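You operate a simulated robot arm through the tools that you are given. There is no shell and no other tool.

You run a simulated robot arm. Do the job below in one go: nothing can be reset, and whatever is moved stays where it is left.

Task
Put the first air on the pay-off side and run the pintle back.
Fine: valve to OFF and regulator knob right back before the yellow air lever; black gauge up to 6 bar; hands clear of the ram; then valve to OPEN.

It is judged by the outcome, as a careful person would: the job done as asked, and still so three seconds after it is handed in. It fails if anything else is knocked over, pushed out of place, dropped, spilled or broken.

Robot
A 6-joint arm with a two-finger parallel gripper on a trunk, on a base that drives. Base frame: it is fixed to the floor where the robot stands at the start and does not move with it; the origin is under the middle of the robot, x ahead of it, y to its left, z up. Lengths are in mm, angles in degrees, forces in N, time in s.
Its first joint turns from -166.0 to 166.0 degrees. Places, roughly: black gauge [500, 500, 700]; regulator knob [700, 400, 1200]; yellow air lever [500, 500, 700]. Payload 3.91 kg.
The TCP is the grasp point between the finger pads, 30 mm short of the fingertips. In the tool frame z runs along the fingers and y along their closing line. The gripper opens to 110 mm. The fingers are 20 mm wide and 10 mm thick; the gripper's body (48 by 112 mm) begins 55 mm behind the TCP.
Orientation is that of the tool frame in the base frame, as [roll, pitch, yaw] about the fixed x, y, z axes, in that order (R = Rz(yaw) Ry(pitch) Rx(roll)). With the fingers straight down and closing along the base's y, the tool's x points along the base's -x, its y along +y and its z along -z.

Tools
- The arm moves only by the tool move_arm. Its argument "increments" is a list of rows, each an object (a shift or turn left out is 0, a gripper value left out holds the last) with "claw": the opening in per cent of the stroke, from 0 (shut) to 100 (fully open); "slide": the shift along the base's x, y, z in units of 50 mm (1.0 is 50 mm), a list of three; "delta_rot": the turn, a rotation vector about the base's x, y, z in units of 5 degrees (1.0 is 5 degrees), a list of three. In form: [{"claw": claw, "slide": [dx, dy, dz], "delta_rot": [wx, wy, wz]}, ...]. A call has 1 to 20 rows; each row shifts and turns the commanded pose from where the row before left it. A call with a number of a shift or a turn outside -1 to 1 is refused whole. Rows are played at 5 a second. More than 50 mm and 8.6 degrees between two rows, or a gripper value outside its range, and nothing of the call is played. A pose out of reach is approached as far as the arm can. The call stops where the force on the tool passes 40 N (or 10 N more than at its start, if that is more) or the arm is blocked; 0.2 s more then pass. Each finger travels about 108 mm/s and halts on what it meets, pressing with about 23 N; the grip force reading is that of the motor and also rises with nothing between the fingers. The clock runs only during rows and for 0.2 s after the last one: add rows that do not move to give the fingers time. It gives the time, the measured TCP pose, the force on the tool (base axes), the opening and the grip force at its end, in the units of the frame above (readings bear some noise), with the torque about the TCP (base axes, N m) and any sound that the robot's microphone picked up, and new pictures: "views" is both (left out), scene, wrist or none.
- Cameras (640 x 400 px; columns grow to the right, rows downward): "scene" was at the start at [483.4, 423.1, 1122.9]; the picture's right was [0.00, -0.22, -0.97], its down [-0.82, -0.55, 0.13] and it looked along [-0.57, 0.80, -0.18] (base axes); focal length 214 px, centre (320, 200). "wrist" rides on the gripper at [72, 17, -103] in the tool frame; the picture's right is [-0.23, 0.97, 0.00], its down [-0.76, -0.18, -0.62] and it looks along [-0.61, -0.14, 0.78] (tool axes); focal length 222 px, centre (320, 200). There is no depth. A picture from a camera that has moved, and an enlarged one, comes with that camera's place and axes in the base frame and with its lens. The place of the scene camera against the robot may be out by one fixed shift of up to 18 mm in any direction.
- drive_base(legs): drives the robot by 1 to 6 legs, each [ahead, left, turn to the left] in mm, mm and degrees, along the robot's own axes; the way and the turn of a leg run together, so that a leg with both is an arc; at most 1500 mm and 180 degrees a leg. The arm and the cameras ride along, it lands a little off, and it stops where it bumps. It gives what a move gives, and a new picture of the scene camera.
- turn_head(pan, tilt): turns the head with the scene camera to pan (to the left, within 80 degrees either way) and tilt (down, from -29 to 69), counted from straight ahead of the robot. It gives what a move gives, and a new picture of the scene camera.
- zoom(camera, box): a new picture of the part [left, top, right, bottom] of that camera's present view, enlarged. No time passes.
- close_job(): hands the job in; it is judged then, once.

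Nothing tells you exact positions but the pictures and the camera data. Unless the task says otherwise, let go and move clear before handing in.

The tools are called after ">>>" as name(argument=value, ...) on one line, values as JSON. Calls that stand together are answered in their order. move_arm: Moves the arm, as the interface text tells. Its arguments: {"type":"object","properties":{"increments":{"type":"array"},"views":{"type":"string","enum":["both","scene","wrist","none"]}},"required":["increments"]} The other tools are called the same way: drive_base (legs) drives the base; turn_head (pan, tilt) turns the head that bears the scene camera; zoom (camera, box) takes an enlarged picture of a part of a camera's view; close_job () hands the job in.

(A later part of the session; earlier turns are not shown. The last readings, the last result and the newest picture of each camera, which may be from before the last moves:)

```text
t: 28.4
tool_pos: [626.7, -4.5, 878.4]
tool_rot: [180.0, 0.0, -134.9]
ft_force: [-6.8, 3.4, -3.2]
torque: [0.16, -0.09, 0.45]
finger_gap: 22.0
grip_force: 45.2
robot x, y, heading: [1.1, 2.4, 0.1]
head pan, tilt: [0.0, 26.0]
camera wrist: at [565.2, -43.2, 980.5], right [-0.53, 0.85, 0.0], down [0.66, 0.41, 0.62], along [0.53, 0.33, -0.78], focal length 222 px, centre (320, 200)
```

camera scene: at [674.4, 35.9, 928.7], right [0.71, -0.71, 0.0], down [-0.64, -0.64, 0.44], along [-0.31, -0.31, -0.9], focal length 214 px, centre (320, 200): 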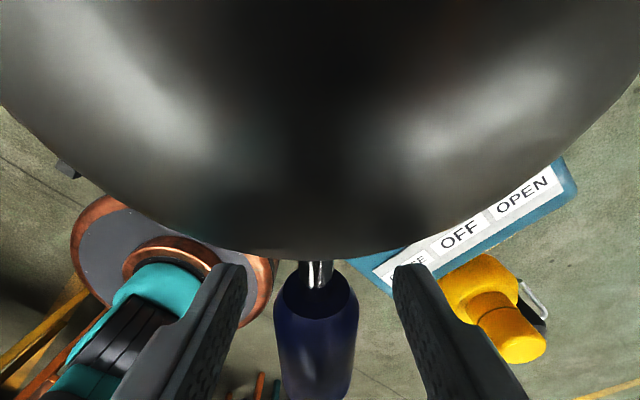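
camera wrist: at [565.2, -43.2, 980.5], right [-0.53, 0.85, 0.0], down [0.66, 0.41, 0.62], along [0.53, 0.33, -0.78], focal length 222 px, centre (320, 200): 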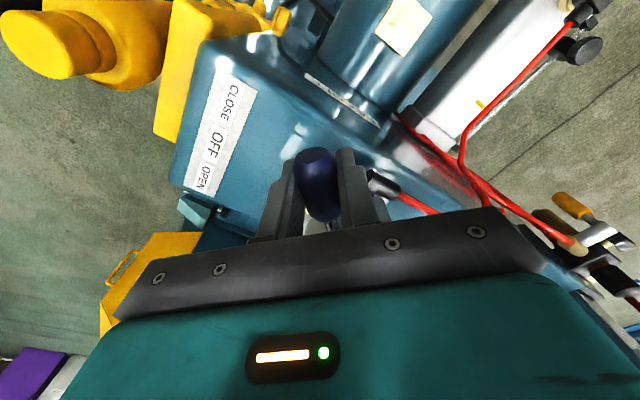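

I have the grip at 22 mm. I'll ease to a loose cage and swing the lever the first 15° round its hub towards OFF.

>>> move_arm(increments=[{"claw": 22}, {"slide": [0.102, -0.092, 0], "delta_rot": [0, 0, 1]}, {"slide": [0.11, -0.084, 0], "delta_rot": [0, 0, 1]}, {"slide": [0.116, -0.074, 0], "delta_rot": [0, 0, 1]}, {}], views="both")

```text
t: 29.6
tool_pos: [643.8, -16.3, 878.3]
tool_rot: [180.0, -0.1, -119.8]
ft_force: [-0.6, 0.0, -1.4]
torque: [-0.02, 0.0, 0.02]
finger_gap: 23.9
grip_force: 0.0
robot x, y, heading: [1.1, 2.0, -0.3]
head pan, tilt: [0.0, 26.0]
camera scene: at [677.4, 33.8, 928.8], right [0.87, -0.5, 0.0], down [-0.45, -0.78, 0.44], along [-0.22, -0.38, -0.9], focal length 214 px, centre (320, 200)
camera wrist: at [595.0, -71.5, 980.5], right [-0.73, 0.68, 0.0], down [0.53, 0.57, 0.62], along [0.43, 0.46, -0.78], focal length 222 px, centre (320, 200)
```

scene: 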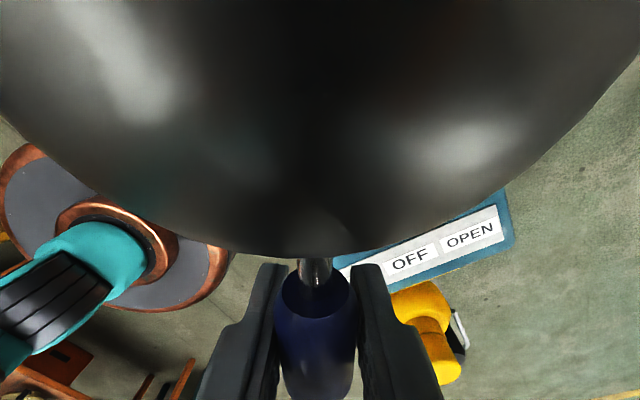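
wrist: 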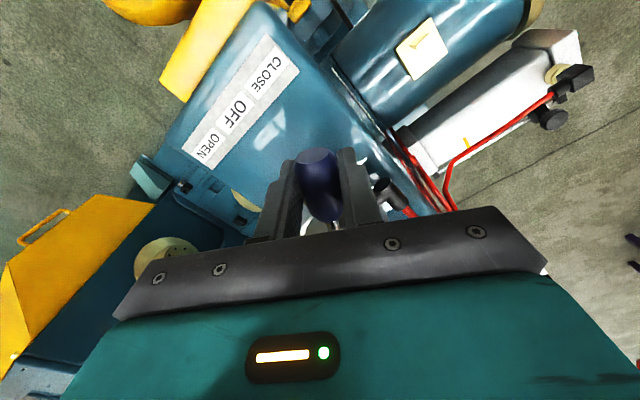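

The lever follows smoothly with almost no force. I'll carry on round to OFF.

>>> move_arm(increments=[{"slide": [0.122, -0.064, 0], "delta_rot": [0, 0, 1]}, {"slide": [0.128, -0.052, 0], "delta_rot": [0, 0, 1]}, {"slide": [0.132, -0.042, 0], "delta_rot": [0, 0, 1]}, {"slide": [0.134, -0.03, 0], "delta_rot": [0, 0, 1]}, {"slide": [0.136, -0.018, 0], "delta_rot": [0, 0, 1]}, {"slide": [0.13, -0.006, 0], "delta_rot": [0, 0, 1]}, {}], views="both")

```text
t: 31.2
tool_pos: [683.7, -26.3, 876.4]
tool_rot: [180.0, 0.0, -89.9]
ft_force: [-1.1, 0.3, -1.0]
torque: [-0.01, 0.02, 0.01]
finger_gap: 24.7
grip_force: 0.1
robot x, y, heading: [-0.5, 0.9, 0.1]
head pan, tilt: [0.0, 26.0]
camera scene: at [682.6, 33.2, 928.5], right [1.0, 0.0, 0.0], down [0.0, -0.9, 0.44], along [0.0, -0.44, -0.9], focal length 214 px, centre (320, 200)
camera wrist: at [668.2, -99.3, 980.2], right [-0.97, 0.23, 0.0], down [0.18, 0.76, 0.62], along [0.14, 0.61, -0.78], focal length 222 px, centre (320, 200)
```

scene: 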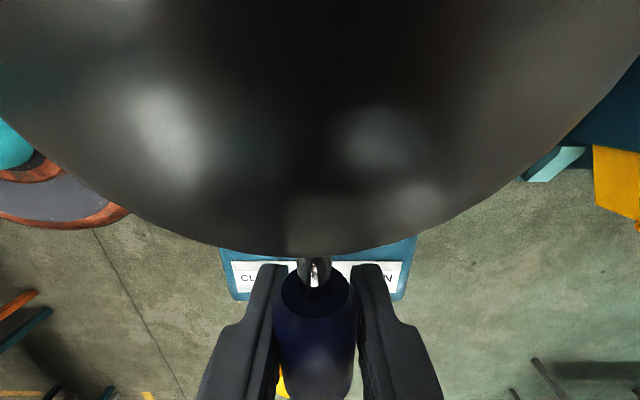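
wrist: 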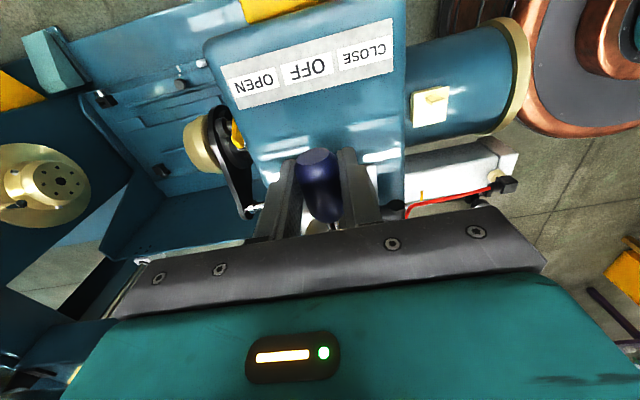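

The lever lines up with OFF. I'll open the fingers, lift clear and check it.

>>> move_arm(increments=[{"claw": 60}, {}, {"slide": [0, 0, 0.8]}, {"slide": [0, 0, 0.9]}, {"slide": [0, 0, 0.9]}], views="both")

>>> zoom(camera="wrist", box=[200, 60, 440, 210])

```text
t: 32.4
tool_pos: [683.5, -27.9, 1006.3]
tool_rot: [179.9, 0.0, -90.0]
ft_force: [0.3, 0.0, -0.3]
torque: [-0.03, -0.01, -0.02]
finger_gap: 65.9
grip_force: 0.1
robot x, y, heading: [-0.0, 0.9, -0.0]
head pan, tilt: [0.0, 26.0]
camera scene: at [681.8, 32.0, 1058.0], right [1.0, 0.0, 0.0], down [0.0, -0.9, 0.44], along [0.0, -0.44, -0.9], focal length 214 px, centre (320, 200)
camera wrist: at [667.4, -100.5, 1109.8], right [-0.97, 0.23, 0.0], down [0.18, 0.76, 0.62], along [0.14, 0.61, -0.78], focal length 222 px, centre (320, 200)
```

scene: 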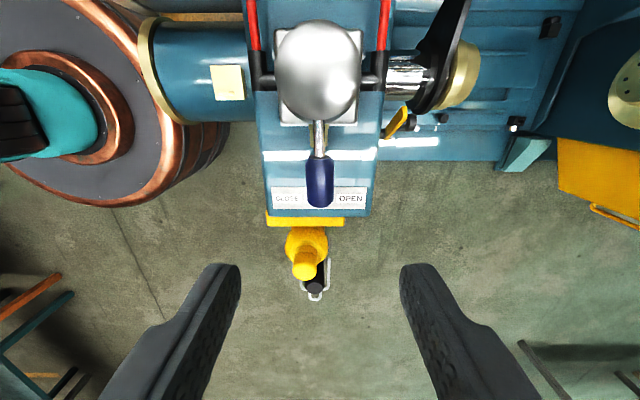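
wrist: 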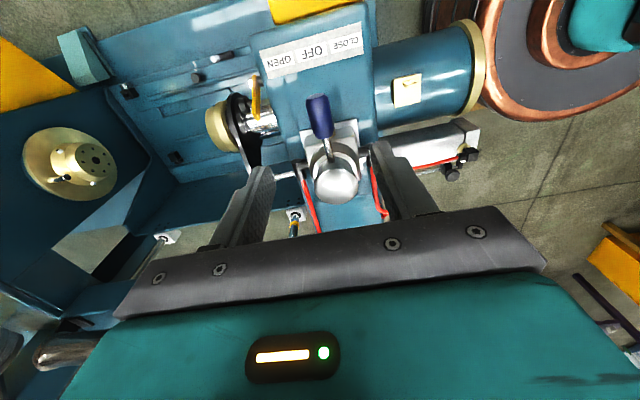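

```text
2.67 times, centred on (320, 135) of wrist
camera zoom: at [667.4, -100.5, 1109.8], right [-0.97, 0.23, 0.0], down [0.18, 0.76, 0.62], along [0.14, 0.61, -0.78], focal length 592 px, centre (320, 373)
```

zoom: 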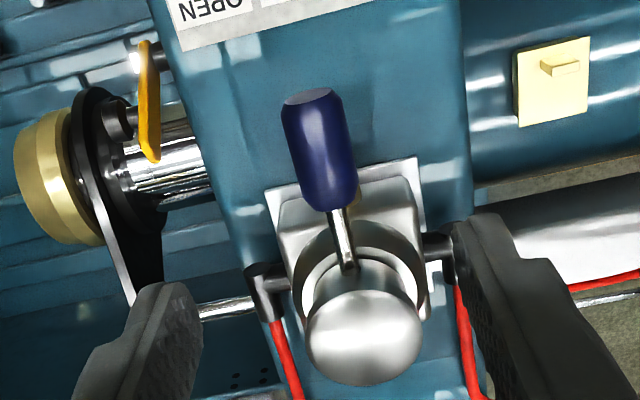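

The valve is at OFF. Now I'll go back towards the column, turning the tool square again and pitching it up, to study the regulator knob.

>>> move_arm(increments=[{"slide": [-0.222, 0.3, 0.2], "delta_rot": [0, 0, -1]}, {"slide": [-0.222, 0.3, 0.2], "delta_rot": [0, 0, -1]}, {"slide": [-0.222, 0.3, 0.2], "delta_rot": [0, 0, -1]}, {"slide": [-0.222, 0.3, 0.2], "delta_rot": [0, 0, -1]}, {"slide": [-0.222, 0.3, 0.2], "delta_rot": [0, 0, -1]}, {"slide": [-0.222, 0.3, 0.2], "delta_rot": [0, 0, -1]}, {"slide": [-0.222, 0.3, 0.2], "delta_rot": [0, 0, -1]}, {"slide": [-0.222, 0.3, 0.2], "delta_rot": [0, 0, -1]}, {"slide": [-0.222, 0.3, 0.2], "delta_rot": [0, 0, -1]}, {"slide": [-0.222, 0.3, 0.2], "delta_rot": [0, 0, -1]}, {"slide": [-0.222, 0.3, 0.2], "delta_rot": [0, 0, -1]}, {"slide": [-0.222, 0.3, 0.2], "delta_rot": [0, 0, -1]}, {"slide": [-0.222, 0.3, 0.2], "delta_rot": [0, 0, -1]}, {"slide": [-0.222, 0.3, 0.2], "delta_rot": [0, 0, -1]}, {"slide": [-0.222, 0.3, 0.2], "delta_rot": [0, 0, -1]}, {"slide": [-0.222, 0.3, 0.2], "delta_rot": [0, 0, -1]}, {"slide": [-0.222, 0.3, 0.2], "delta_rot": [0, 0, -1]}, {"slide": [-0.222, 0.3, 0.2], "delta_rot": [0, 0, -1]}], views="none")

>>> move_arm(increments=[{"delta_rot": [0, -1, 0]}, {"delta_rot": [0, -1, 0]}, {"delta_rot": [0, -1, 0]}, {"delta_rot": [0, -1, 0]}, {"delta_rot": [0, -1, 0]}, {"delta_rot": [0, -1, 0]}, {"delta_rot": [0, -1, 0]}, {"delta_rot": [0, -1, 0]}, {"delta_rot": [0, -1, 0]}, {"delta_rot": [0, -1, 0]}, {"delta_rot": [0, -1, 0]}, {"delta_rot": [0, -1, 0]}], views="wrist")

>>> turn_head(pan=25, tilt=-10)

```text
t: 36.2
tool_pos: [483.9, 243.7, 1186.0]
tool_rot: [180.0, 0.0, -179.9]
ft_force: [0.5, 0.2, -0.8]
torque: [-0.02, 0.0, -0.02]
finger_gap: 66.2
grip_force: 0.1
robot x, y, heading: [-1.6, -4.1, -0.1]
head pan, tilt: [0.0, 26.0]
```

```text
t: 38.8
tool_pos: [484.1, 242.9, 1188.0]
tool_rot: [-179.9, 60.1, -180.0]
ft_force: [-0.2, -0.5, -0.3]
torque: [-0.05, 0.01, -0.01]
finger_gap: 66.0
grip_force: 0.0
robot x, y, heading: [-0.8, -0.9, 0.0]
head pan, tilt: [0.0, 26.0]
camera wrist: at [359.2, 259.8, 1175.5], right [0.11, 0.97, 0.2], down [-0.16, -0.18, 0.97], along [0.98, -0.14, 0.14], focal length 222 px, centre (320, 200)
```

wrist: 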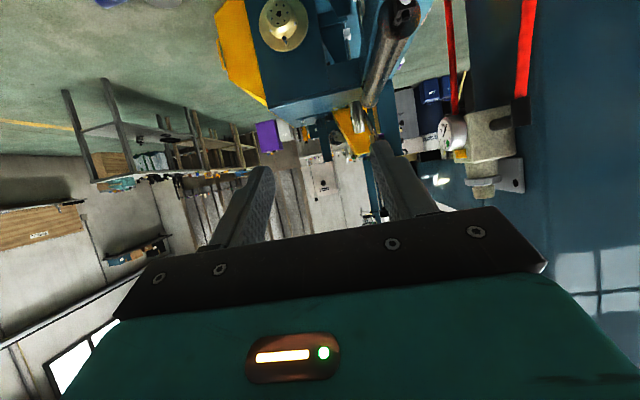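

```text
t: 39.9
tool_pos: [484.3, 243.9, 1187.8]
tool_rot: [180.0, 60.0, 180.0]
ft_force: [-0.4, 0.2, 0.4]
torque: [-0.01, 0.01, 0.02]
finger_gap: 66.0
grip_force: 0.1
robot x, y, heading: [-2.3, 2.7, 0.2]
head pan, tilt: [25.0, -10.0]
camera scene: at [498.9, 270.6, 1335.5], right [0.37, -0.91, -0.21], down [-0.36, 0.07, -0.93], along [0.86, 0.42, -0.3], focal length 214 px, centre (320, 200)
```

scene: 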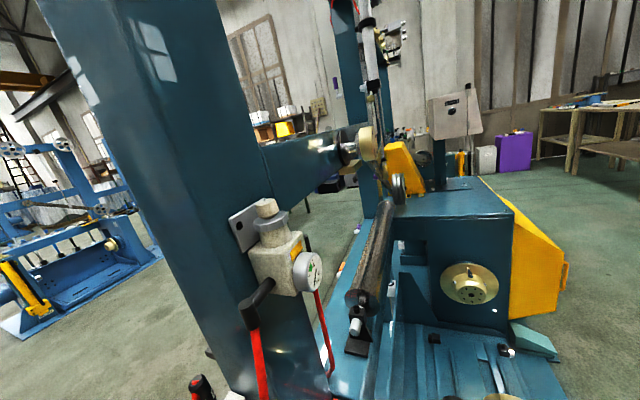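

>>> zoom(camera="scene", box=[210, 180, 350, 268])

>>> zoom(camera="scene", box=[220, 230, 340, 305])

>>> zoom(camera="wrist", box=[400, 70, 560, 220])

>>> turn_head(pan=25, tilt=20)

```text
4.55 times, centred on (280, 224) of scene
camera zoom: at [498.9, 270.6, 1335.5], right [0.37, -0.91, -0.21], down [-0.36, 0.07, -0.93], along [0.86, 0.42, -0.3], focal length 975 px, centre (502, 91)
```

zoom: 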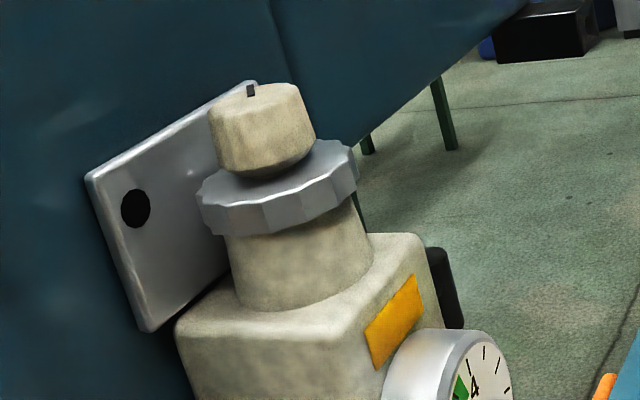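

```text
5.33 times, centred on (280, 268) of scene
camera zoom: at [498.9, 270.6, 1335.5], right [0.37, -0.91, -0.21], down [-0.36, 0.07, -0.93], along [0.86, 0.42, -0.3], focal length 1144 px, centre (533, -160)
```

zoom: 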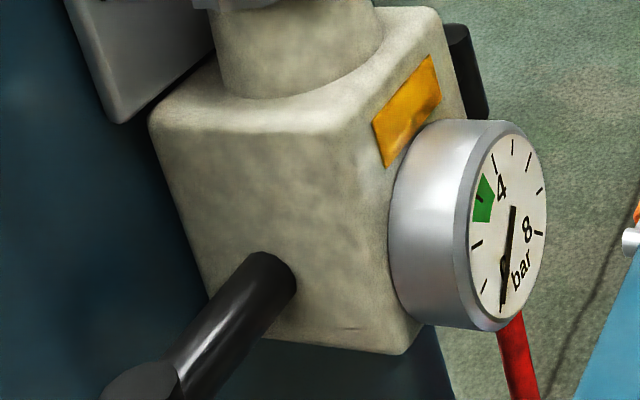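

```text
2.67 times, centred on (480, 145) of wrist
camera zoom: at [359.1, 259.8, 1175.8], right [0.11, 0.97, 0.2], down [-0.16, -0.18, 0.97], along [0.98, -0.14, 0.13], focal length 592 px, centre (-107, 347)
```

zoom: 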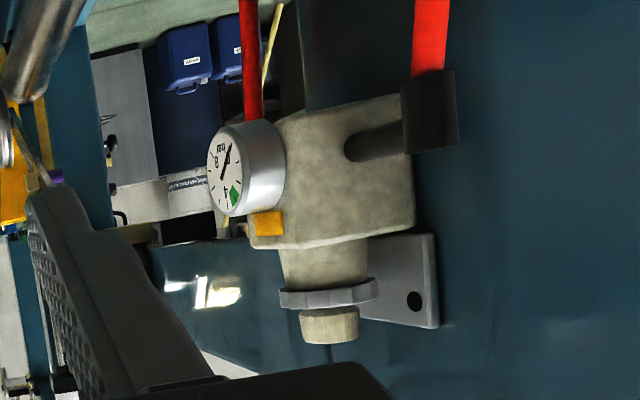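

```text
t: 40.8
tool_pos: [483.3, 243.9, 1186.7]
tool_rot: [-180.0, 60.1, 180.0]
ft_force: [-0.2, 0.1, 0.2]
torque: [0.02, -0.02, 0.0]
finger_gap: 66.0
grip_force: 0.1
robot x, y, heading: [-2.6, 0.9, 0.0]
head pan, tilt: [25.0, 20.0]
camera scene: at [482.0, 274.3, 1290.5], right [0.37, -0.91, -0.21], down [-0.74, -0.14, -0.66], along [0.57, 0.4, -0.72], focal length 214 px, centre (320, 200)
```

scene: 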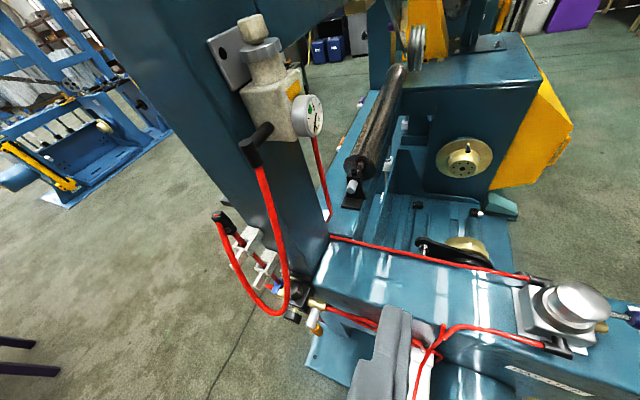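

The regulator's beige knob has an index mark on top and sits near (684, 436, 1251), about 26 mm across. It is close to the column, so I'll check the clearance around it.

>>> zoom(camera="scene", box=[140, 0, 360, 137])

>>> zoom(camera="scene", box=[180, 140, 380, 340])

>>> turn_head(pan=60, tilt=0)

```text
2.91 times, centred on (250, 68) of scene
camera zoom: at [482.0, 274.3, 1290.5], right [0.37, -0.91, -0.21], down [-0.74, -0.14, -0.66], along [0.57, 0.4, -0.72], focal length 624 px, centre (524, 582)
```

zoom: 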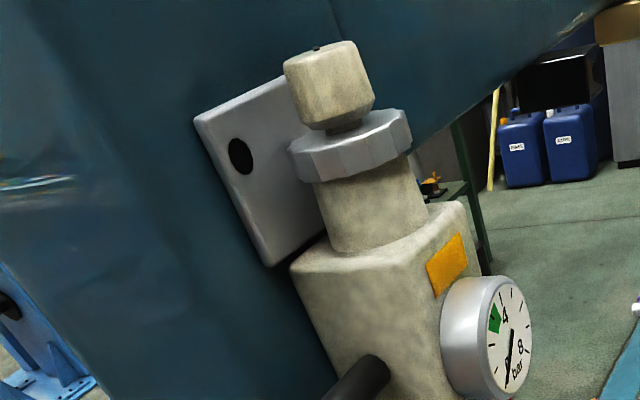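

```text
2.00 times, centred on (280, 240) of scene
camera zoom: at [482.0, 274.3, 1290.5], right [0.37, -0.91, -0.21], down [-0.74, -0.14, -0.66], along [0.57, 0.4, -0.72], focal length 429 px, centre (400, 120)
```

zoom: 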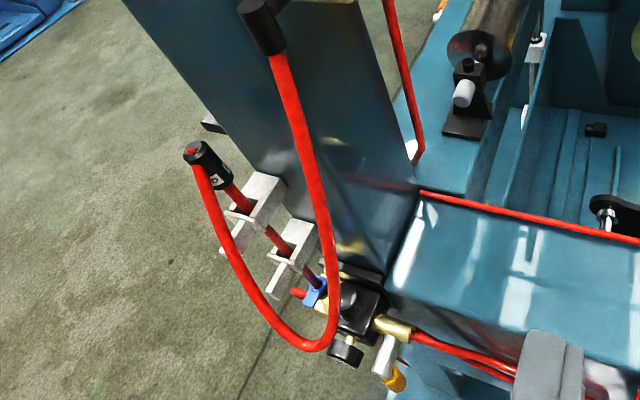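

```text
t: 41.8
tool_pos: [483.7, 244.3, 1187.3]
tool_rot: [-180.0, 59.9, -179.9]
ft_force: [0.5, -0.8, 0.1]
torque: [-0.03, 0.0, -0.01]
finger_gap: 66.0
grip_force: 0.1
robot x, y, heading: [1.6, -2.5, 0.0]
head pan, tilt: [60.0, 0.0]
camera scene: at [464.1, 312.9, 1338.0], right [0.75, -0.5, -0.43], down [-0.5, 0.0, -0.87], along [0.43, 0.87, -0.25], focal length 214 px, centre (320, 200)
```

scene: 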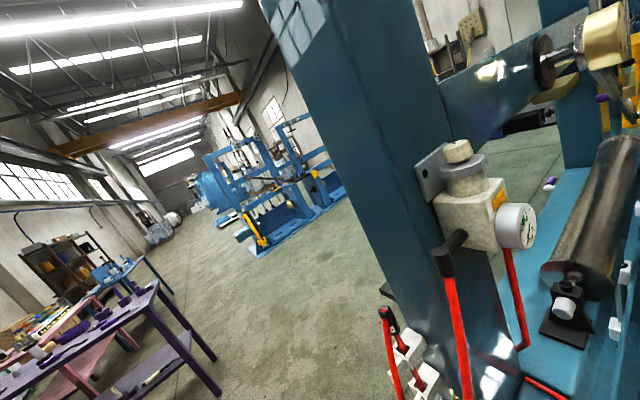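

The knob stands about 24 mm off a bracket plate on the column, so fingers cannot go round it from above. I'll work from the open −y side with the tool horizontal: grip near the fingertips, swing the tool round the knob axis, let go and re-grip. First I'll go to a stand-off pose.

>>> move_arm(increments=[{"delta_rot": [0, -1, 0]}, {"delta_rot": [0, -1, 0]}, {"delta_rot": [0, -1, 0]}, {"delta_rot": [0, -1, 0]}, {"delta_rot": [0, -1, 0]}, {"delta_rot": [0, -1, 0]}, {"delta_rot": [0, 0, 1], "slide": [0.2, 0.1, 0.115]}, {"delta_rot": [0, 0, 1], "slide": [0.2, 0.1, 0.115]}, {"delta_rot": [0, 0, 1], "slide": [0.2, 0.1, 0.115]}, {"delta_rot": [0, 0, 1], "slide": [0.2, 0.1, 0.115]}, {"delta_rot": [0, 0, 1], "slide": [0.2, 0.1, 0.115]}, {"delta_rot": [0, 0, 1], "slide": [0.2, 0.1, 0.115]}, {"delta_rot": [0, 0, 1], "slide": [0.2, 0.1, 0.115]}, {"delta_rot": [0, 0, 1], "slide": [0.2, 0.1, 0.115]}, {"delta_rot": [0, 0, 1], "slide": [0.2, 0.1, 0.115]}, {"delta_rot": [0, 0, 1], "slide": [0.2, 0.1, 0.115]}, {"delta_rot": [0, 0, 1], "slide": [0.2, 0.1, 0.115]}, {"delta_rot": [0, 0, 1], "slide": [0.2, 0.1, 0.115]}], views="wrist")

>>> turn_head(pan=0, tilt=35)

```text
t: 45.6
tool_pos: [599.3, 304.7, 1257.1]
tool_rot: [-69.3, 89.9, -9.2]
ft_force: [-0.4, -0.2, 0.0]
torque: [-0.01, 0.03, -0.01]
finger_gap: 66.1
grip_force: 0.0
out of reach, approached as far as the arm can: row 12, 13
robot x, y, heading: [0.1, -2.1, -0.2]
head pan, tilt: [60.0, 0.0]
camera wrist: at [534.0, 222.6, 1184.5], right [-0.84, 0.49, 0.23], down [-0.16, -0.63, 0.76], along [0.51, 0.61, 0.61], focal length 222 px, centre (320, 200)
```

wrist: 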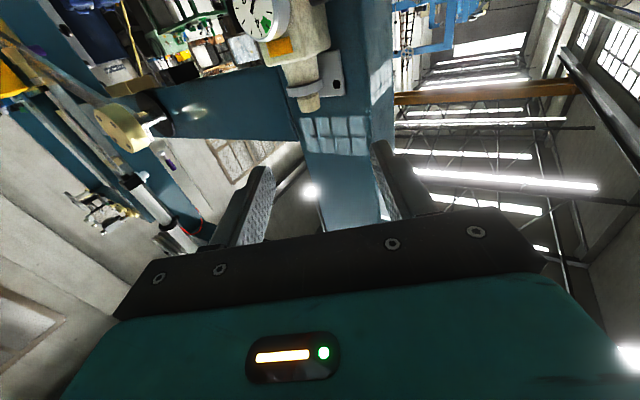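

```text
t: 46.9
tool_pos: [598.7, 303.7, 1256.7]
tool_rot: [-97.8, 90.0, -37.9]
ft_force: [0.0, 0.4, 0.3]
torque: [-0.02, -0.02, -0.01]
finger_gap: 65.8
grip_force: 0.1
robot x, y, heading: [-2.1, 1.2, 0.3]
head pan, tilt: [0.0, 35.0]
camera scene: at [577.2, 259.7, 1323.7], right [0.87, -0.5, 0.0], down [-0.29, -0.5, -0.82], along [0.41, 0.71, -0.57], focal length 214 px, centre (320, 200)
```

scene: 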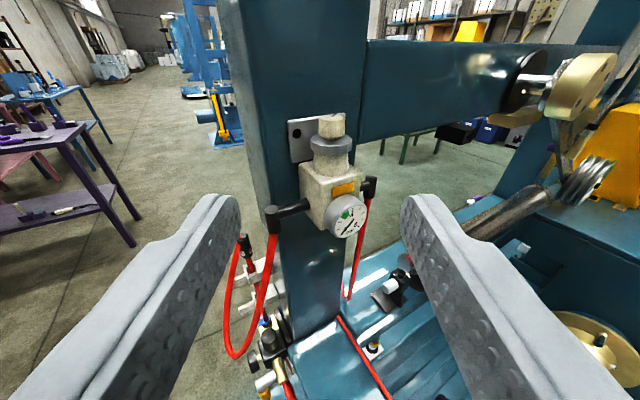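

The tool is level on a 60° heading with the regulator straight ahead. I'll zoom to refine the knob position and mark before moving in.

>>> zoom(camera="scene", box=[270, 90, 390, 165])

>>> zoom(camera="wrist", box=[230, 0, 390, 100])

>>> zoom(camera="scene", box=[200, 300, 320, 400])

```text
5.33 times, centred on (330, 128) of scene
camera zoom: at [577.2, 259.7, 1323.7], right [0.87, -0.5, 0.0], down [-0.29, -0.5, -0.82], along [0.41, 0.71, -0.57], focal length 1144 px, centre (267, 587)
```

zoom: 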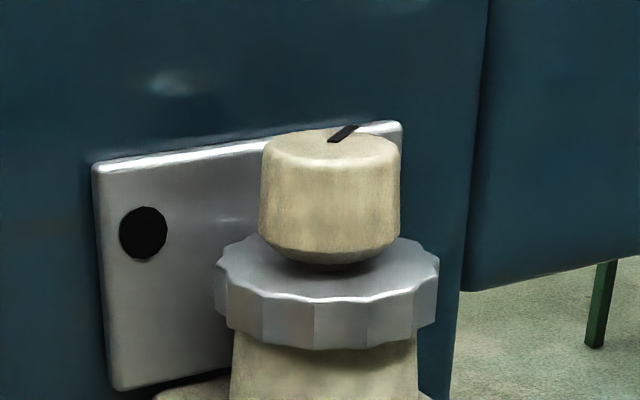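

```text
4.00 times, centred on (310, 50) of wrist
camera zoom: at [534.2, 222.9, 1183.9], right [-0.84, 0.49, 0.23], down [-0.16, -0.63, 0.76], along [0.51, 0.61, 0.61], focal length 888 px, centre (360, 800)
```

zoom: 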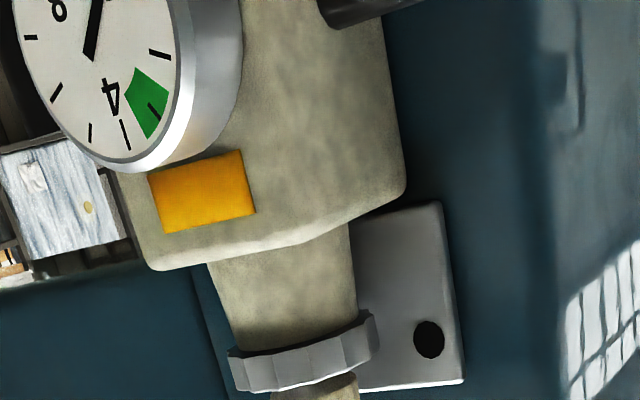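

```text
4.00 times, centred on (260, 350) of scene
camera zoom: at [577.2, 259.7, 1323.7], right [0.87, -0.5, 0.0], down [-0.29, -0.5, -0.82], along [0.41, 0.71, -0.57], focal length 858 px, centre (560, -400)
```

zoom: 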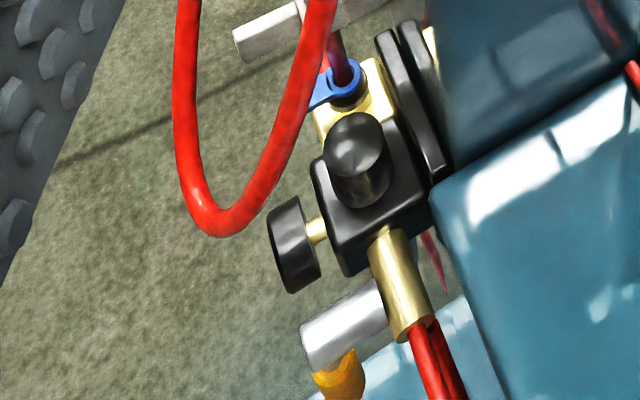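

The knob axis is near (686, 436), it spans z 1243–1261 and is 24 mm across, with its mark at about +15°. I'll narrow the fingers and come to about 40 mm short of it.

>>> move_arm(increments=[{"claw": 33}, {"slide": [0.36, 0.52, 0.02]}, {"slide": [0.37, 0.52, 0]}, {"slide": [0.37, 0.52, 0]}, {}], views="both")

>>> zoom(camera="scene", box=[240, 100, 400, 200])

```text
t: 48.1
tool_pos: [655.5, 382.7, 1256.2]
tool_rot: [67.4, 90.0, 127.4]
ft_force: [0.3, -0.4, -0.4]
torque: [0.0, -0.03, -0.02]
finger_gap: 36.3
grip_force: 0.1
robot x, y, heading: [1.0, -2.3, 0.1]
head pan, tilt: [0.0, 35.0]
camera scene: at [633.7, 338.2, 1324.0], right [0.87, -0.5, 0.0], down [-0.29, -0.5, -0.82], along [0.41, 0.71, -0.57], focal length 214 px, centre (320, 200)
camera wrist: at [590.7, 301.5, 1184.2], right [-0.84, 0.49, 0.23], down [-0.16, -0.63, 0.76], along [0.51, 0.61, 0.61], focal length 222 px, centre (320, 200)
```

scene: 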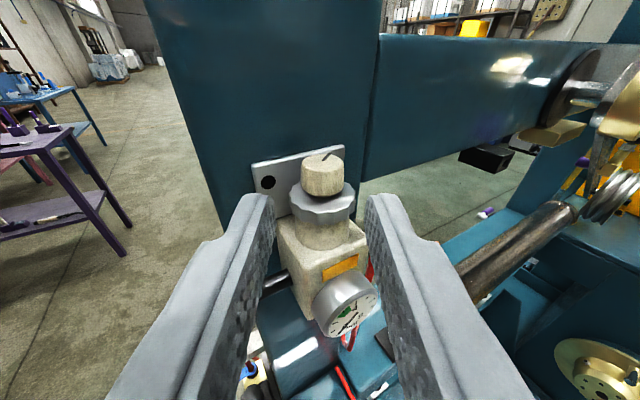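
wrist: 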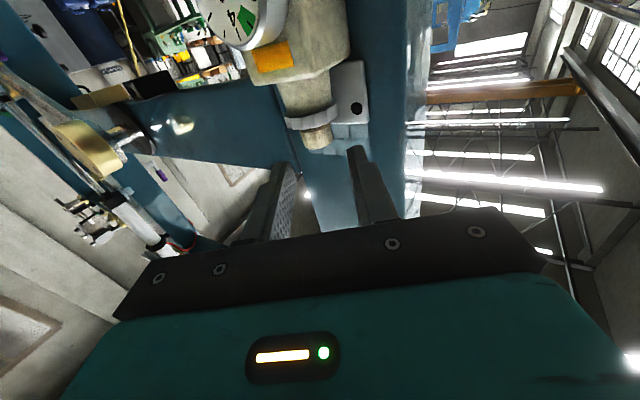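

```text
4.00 times, centred on (320, 150) of scene
camera zoom: at [633.7, 338.2, 1324.0], right [0.87, -0.5, 0.0], down [-0.29, -0.5, -0.82], along [0.41, 0.71, -0.57], focal length 858 px, centre (320, 400)
```

zoom: 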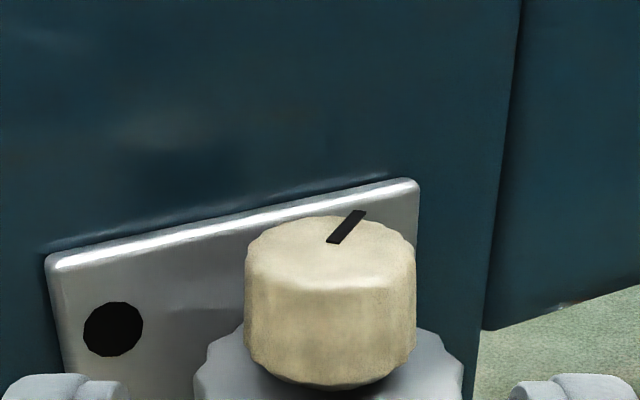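

The knob is centred between the fingers. I'll move in to grip near the fingertips at a 55° heading.

>>> move_arm(increments=[{"claw": 30, "delta_rot": [0, 0, -1], "slide": [-0.08, 0.06, 0.03]}, {"slide": [0.2, 0.3, 0]}, {"slide": [0.2, 0.3, 0]}, {}], views="both")

>>> zoom(camera="scene", box=[240, 130, 400, 230])

```text
t: 49.1
tool_pos: [671.0, 416.1, 1257.8]
tool_rot: [9.6, 90.0, 64.6]
ft_force: [0.4, 0.3, 1.1]
torque: [0.02, 0.01, 0.0]
finger_gap: 33.1
grip_force: 0.1
robot x, y, heading: [1.0, -0.5, 0.0]
head pan, tilt: [0.0, 35.0]
camera scene: at [646.2, 373.2, 1325.2], right [0.82, -0.57, 0.0], down [-0.33, -0.47, -0.82], along [0.47, 0.67, -0.57], focal length 214 px, centre (320, 200)
camera wrist: at [599.4, 340.6, 1185.4], right [-0.8, 0.56, 0.23], down [-0.21, -0.61, 0.76], along [0.56, 0.56, 0.61], focal length 222 px, centre (320, 200)
```

scene: 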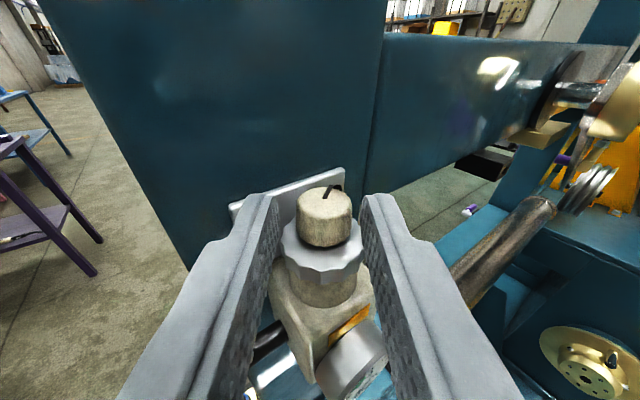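
wrist: 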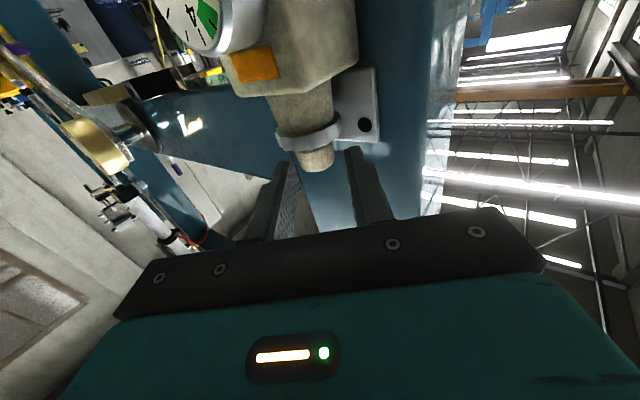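

```text
4.00 times, centred on (320, 180) of scene
camera zoom: at [646.2, 373.2, 1325.2], right [0.82, -0.57, 0.0], down [-0.33, -0.47, -0.82], along [0.47, 0.67, -0.57], focal length 858 px, centre (320, 280)
```

zoom: 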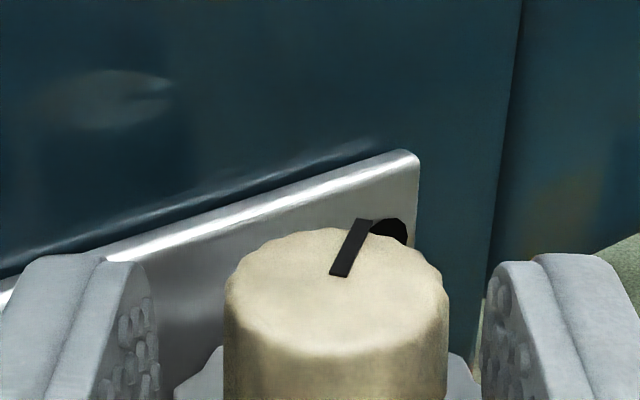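

The fingers straddle the knob with about 1.5 mm of sideways offset. I'll correct that and close.

>>> move_arm(increments=[{"slide": [0.05, 0.02, 0]}, {"claw": 12}, {}, {}], views="scene")

>>> zoom(camera="scene", box=[240, 130, 400, 230])

```text
t: 50.1
tool_pos: [673.6, 416.7, 1258.2]
tool_rot: [11.4, 90.0, 66.6]
ft_force: [-0.9, -0.5, -2.2]
torque: [0.04, 0.39, 0.02]
finger_gap: 25.4
grip_force: 45.2
robot x, y, heading: [-2.6, -3.0, 0.1]
head pan, tilt: [0.0, 35.0]
camera scene: at [648.1, 374.0, 1325.0], right [0.82, -0.57, 0.0], down [-0.33, -0.47, -0.82], along [0.47, 0.67, -0.57], focal length 214 px, centre (320, 200)
```

scene: 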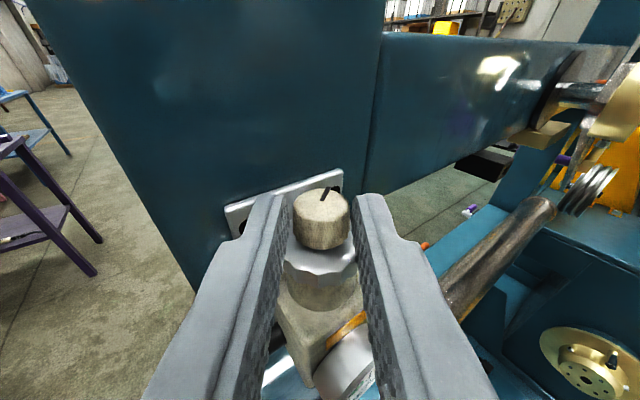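

```text
4.00 times, centred on (320, 180) of scene
camera zoom: at [648.1, 374.0, 1325.0], right [0.82, -0.57, 0.0], down [-0.33, -0.47, -0.82], along [0.47, 0.67, -0.57], focal length 858 px, centre (320, 280)
```

zoom: 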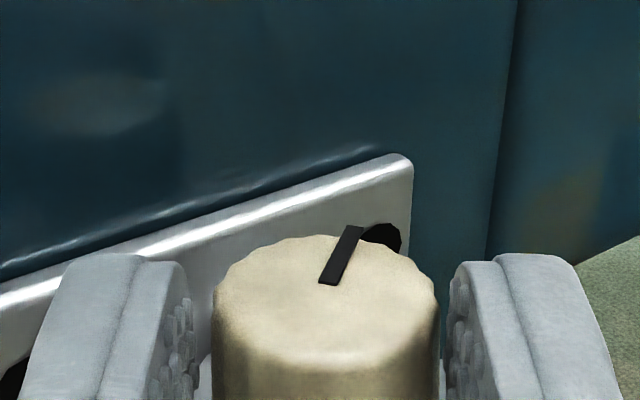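

The grip is good: 25.4 mm and almost no side force. I'll swing the tool counter-clockwise, seen from above, to back the knob off, starting with 15°.

>>> move_arm(increments=[{"slide": [0.034, -0.022, 0], "delta_rot": [0, 0, 1]}, {"slide": [0.036, -0.018, 0], "delta_rot": [0, 0, 1]}, {"slide": [0.036, -0.016, 0], "delta_rot": [0, 0, 1]}, {}], views="scene")

>>> zoom(camera="scene", box=[240, 130, 400, 230])

```text
t: 51.1
tool_pos: [680.7, 412.9, 1257.7]
tool_rot: [-120.1, 90.0, -50.1]
ft_force: [31.3, -7.1, 11.9]
torque: [-0.39, -0.05, -1.0]
finger_gap: 25.2
grip_force: 44.9
robot x, y, heading: [2.0, 0.1, 0.1]
head pan, tilt: [0.0, 35.0]
camera scene: at [664.5, 364.8, 1325.0], right [0.94, -0.34, 0.0], down [-0.2, -0.54, -0.82], along [0.28, 0.77, -0.57], focal length 214 px, centre (320, 200)
```

scene: 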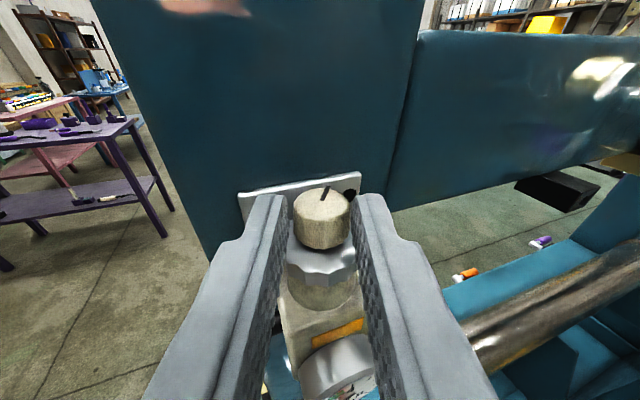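

```text
4.00 times, centred on (320, 180) of scene
camera zoom: at [664.5, 364.8, 1325.0], right [0.94, -0.34, 0.0], down [-0.2, -0.54, -0.82], along [0.28, 0.77, -0.57], focal length 858 px, centre (320, 280)
```

zoom: 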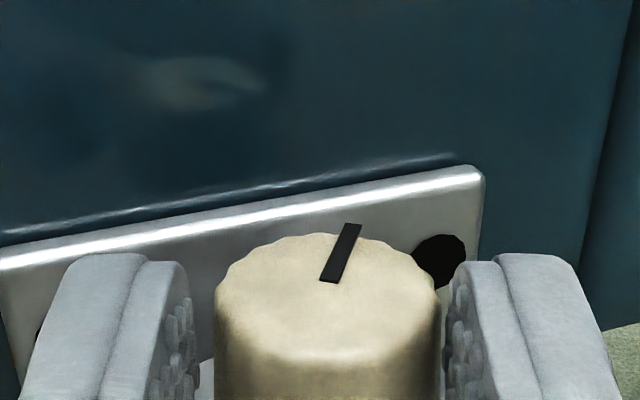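

The knob turned with the tool, but a 30 N side force shows the grip is too near the fingertips. Re-checking with the wrist views puts the axis nearer (690.5, 440.5). I'll let go, move about 8 mm further in and re-grip.

>>> move_arm(increments=[{"claw": 30}, {}, {"slide": [0.04, 0.14, -0.04]}, {}], views="both")

>>> zoom(camera="scene", box=[240, 130, 400, 230])

>>> zoom(camera="wrist", box=[230, 90, 430, 230])

```text
t: 52.1
tool_pos: [680.6, 421.3, 1255.5]
tool_rot: [-60.6, 90.0, 9.5]
ft_force: [3.9, -1.6, 0.1]
torque: [0.07, -0.08, -0.06]
finger_gap: 34.9
grip_force: 1.7
robot x, y, heading: [-2.4, -1.7, -0.2]
head pan, tilt: [0.0, 35.0]
camera scene: at [664.2, 374.2, 1323.0], right [0.94, -0.34, 0.0], down [-0.2, -0.54, -0.82], along [0.28, 0.77, -0.57], focal length 214 px, centre (320, 200)
camera wrist: at [629.6, 330.2, 1183.2], right [-0.92, 0.33, 0.23], down [-0.05, -0.65, 0.76], along [0.4, 0.69, 0.61], focal length 222 px, centre (320, 200)
```

scene: 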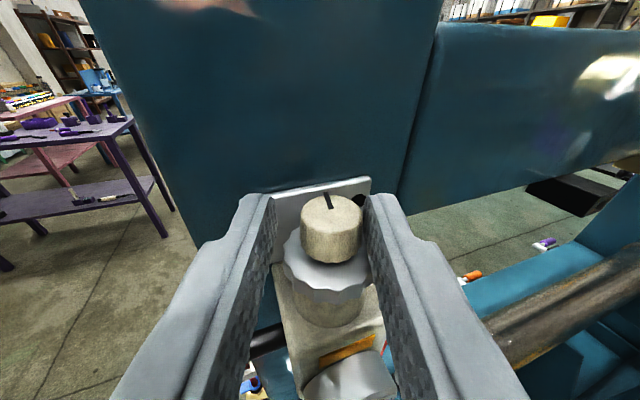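
wrist: 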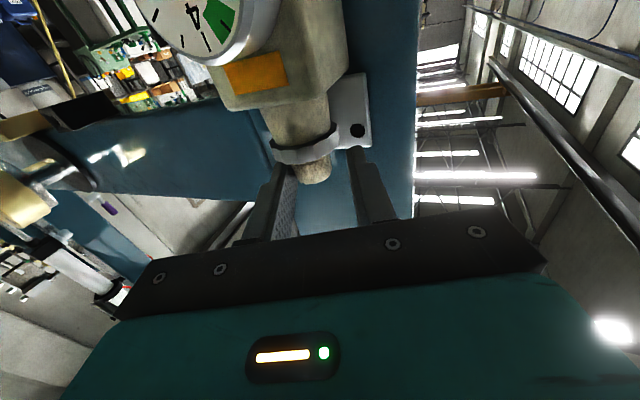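

```text
4.00 times, centred on (320, 180) of scene
camera zoom: at [664.2, 374.2, 1323.0], right [0.94, -0.34, 0.0], down [-0.2, -0.54, -0.82], along [0.28, 0.77, -0.57], focal length 858 px, centre (320, 280)
```

zoom: 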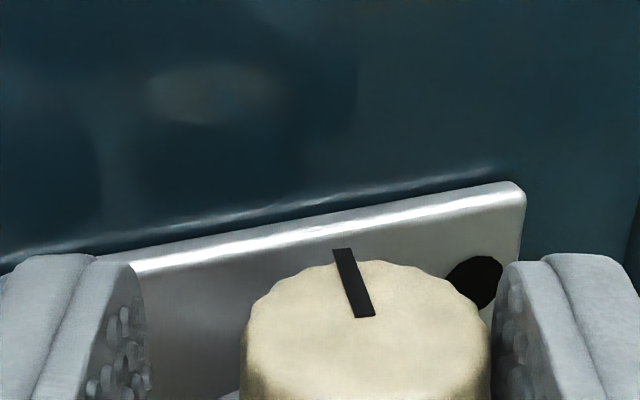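

```text
2.86 times, centred on (330, 160) of wrist
camera zoom: at [629.6, 330.2, 1183.2], right [-0.92, 0.33, 0.23], down [-0.05, -0.65, 0.76], along [0.4, 0.69, 0.61], focal length 635 px, centre (291, 314)
```

zoom: 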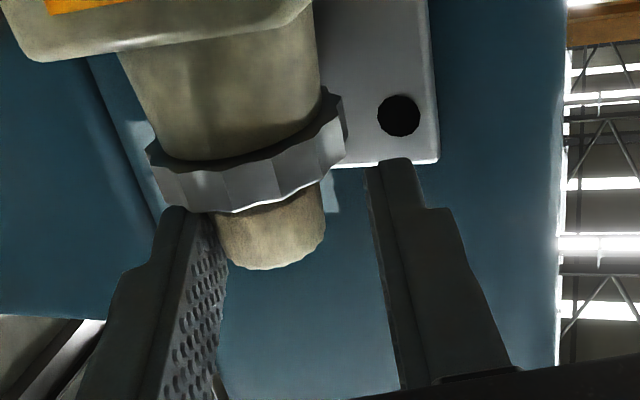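

The knob sits about 4 mm to the right of centre now, and its mark has moved to about 79°. I'll centre on it and grip again.

>>> move_arm(increments=[{"slide": [0.072, -0.025, 0.02]}, {"claw": 12}, {}, {}], views="scene")

>>> zoom(camera="scene", box=[240, 130, 400, 230])

```text
t: 53.1
tool_pos: [683.6, 420.7, 1258.4]
tool_rot: [101.3, 89.9, 171.3]
ft_force: [4.4, -3.4, 1.9]
torque: [-0.19, 0.03, -0.11]
finger_gap: 24.0
grip_force: 45.5
robot x, y, heading: [-0.8, 0.2, 0.0]
head pan, tilt: [0.0, 35.0]
camera scene: at [668.2, 372.5, 1324.2], right [0.94, -0.34, 0.0], down [-0.2, -0.54, -0.82], along [0.28, 0.77, -0.57], focal length 214 px, centre (320, 200)
```

scene: 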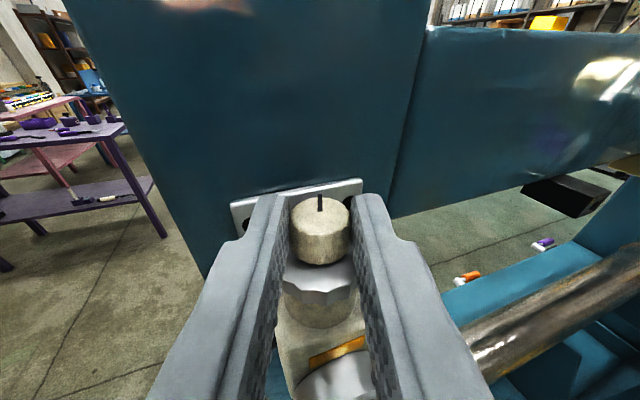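

```text
4.00 times, centred on (320, 180) of scene
camera zoom: at [668.2, 372.5, 1324.2], right [0.94, -0.34, 0.0], down [-0.2, -0.54, -0.82], along [0.28, 0.77, -0.57], focal length 858 px, centre (320, 280)
```

zoom: 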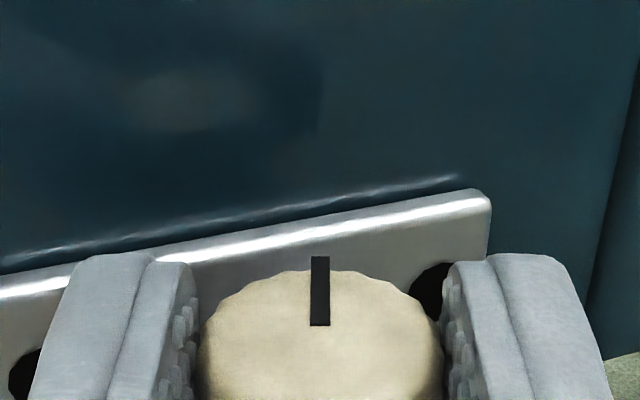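

Now the grip holds near the middle of the knob. I'll swing on counter-clockwise by 20°.

>>> move_arm(increments=[{"slide": [0.038, -0.012, 0], "delta_rot": [0, 0, 1]}, {"slide": [0.04, -0.008, 0], "delta_rot": [0, 0, 1]}, {"slide": [0.04, -0.006, 0], "delta_rot": [0, 0, 1]}, {"slide": [0.04, -0.002, 0], "delta_rot": [0, 0, 1]}, {}], views="scene")

>>> zoom(camera="scene", box=[240, 130, 400, 230])

```text
t: 54.3
tool_pos: [691.1, 418.0, 1257.5]
tool_rot: [-119.7, 90.0, -29.7]
ft_force: [7.0, 3.7, 6.3]
torque: [0.93, 0.13, -0.14]
finger_gap: 24.0
grip_force: 45.1
robot x, y, heading: [-1.5, -0.9, -0.2]
head pan, tilt: [0.0, 35.0]
camera scene: at [690.5, 368.5, 1324.1], right [1.0, 0.0, 0.0], down [0.0, -0.57, -0.82], along [0.0, 0.82, -0.57], focal length 214 px, centre (320, 200)
```

scene: 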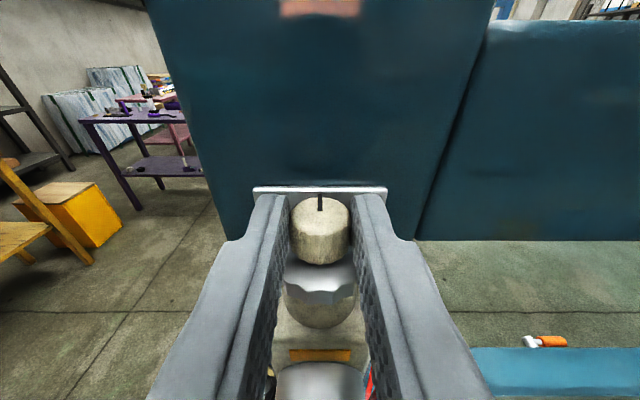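

```text
4.00 times, centred on (320, 180) of scene
camera zoom: at [690.5, 368.5, 1324.1], right [1.0, 0.0, 0.0], down [0.0, -0.57, -0.82], along [0.0, 0.82, -0.57], focal length 858 px, centre (320, 280)
```

zoom: 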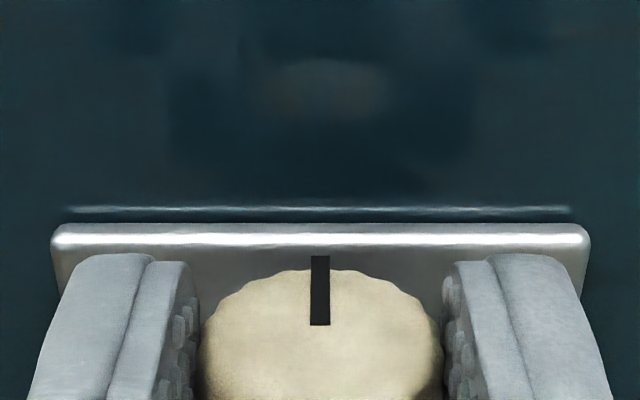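

It turns cleanly, with low force, and the mark is now at 90°. I'll continue the stroke another 30°.

>>> move_arm(increments=[{"slide": [0.04, 0.002, 0], "delta_rot": [0, 0, 1]}, {"slide": [0.04, 0.006, 0], "delta_rot": [0, 0, 1]}, {"slide": [0.04, 0.008, 0], "delta_rot": [0, 0, 1]}, {"slide": [0.038, 0.012, 0], "delta_rot": [0, 0, 1]}, {"slide": [0.036, 0.016, 0], "delta_rot": [0, 0, 1]}, {"slide": [0.036, 0.018, 0], "delta_rot": [0, 0, 1]}, {}], views="scene")

>>> zoom(camera="scene", box=[240, 130, 400, 230])

```text
t: 55.9
tool_pos: [701.3, 422.4, 1258.2]
tool_rot: [-43.2, 89.8, 76.8]
ft_force: [4.9, 4.7, 6.4]
torque: [0.18, -0.11, -0.09]
finger_gap: 23.6
grip_force: 45.0
robot x, y, heading: [-1.4, 1.5, -0.0]
head pan, tilt: [0.0, 35.0]
camera scene: at [722.9, 377.1, 1324.0], right [0.87, 0.5, 0.0], down [0.29, -0.5, -0.82], along [-0.41, 0.71, -0.57], focal length 214 px, centre (320, 200)
```

scene: 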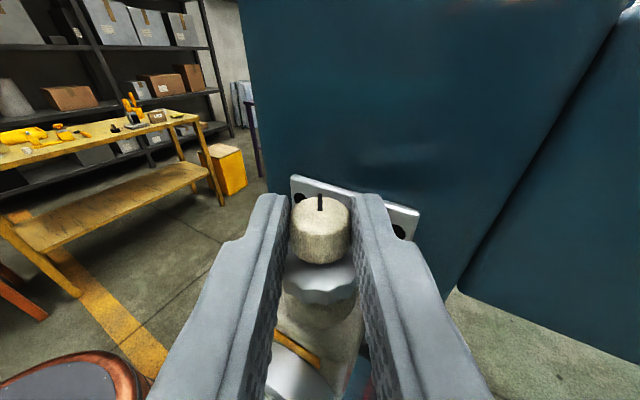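

```text
4.00 times, centred on (320, 180) of scene
camera zoom: at [722.9, 377.1, 1324.0], right [0.87, 0.5, 0.0], down [0.29, -0.5, -0.82], along [-0.41, 0.71, -0.57], focal length 858 px, centre (320, 280)
```

zoom: 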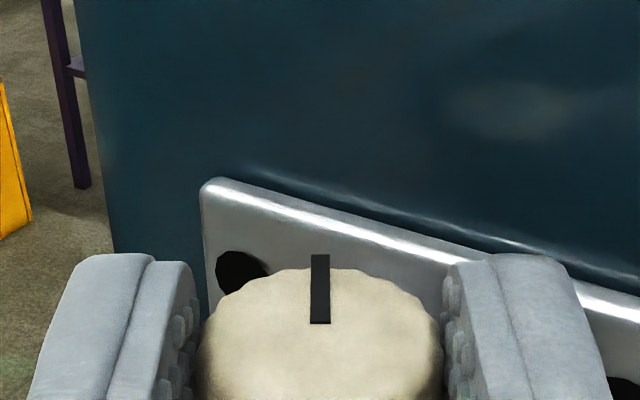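

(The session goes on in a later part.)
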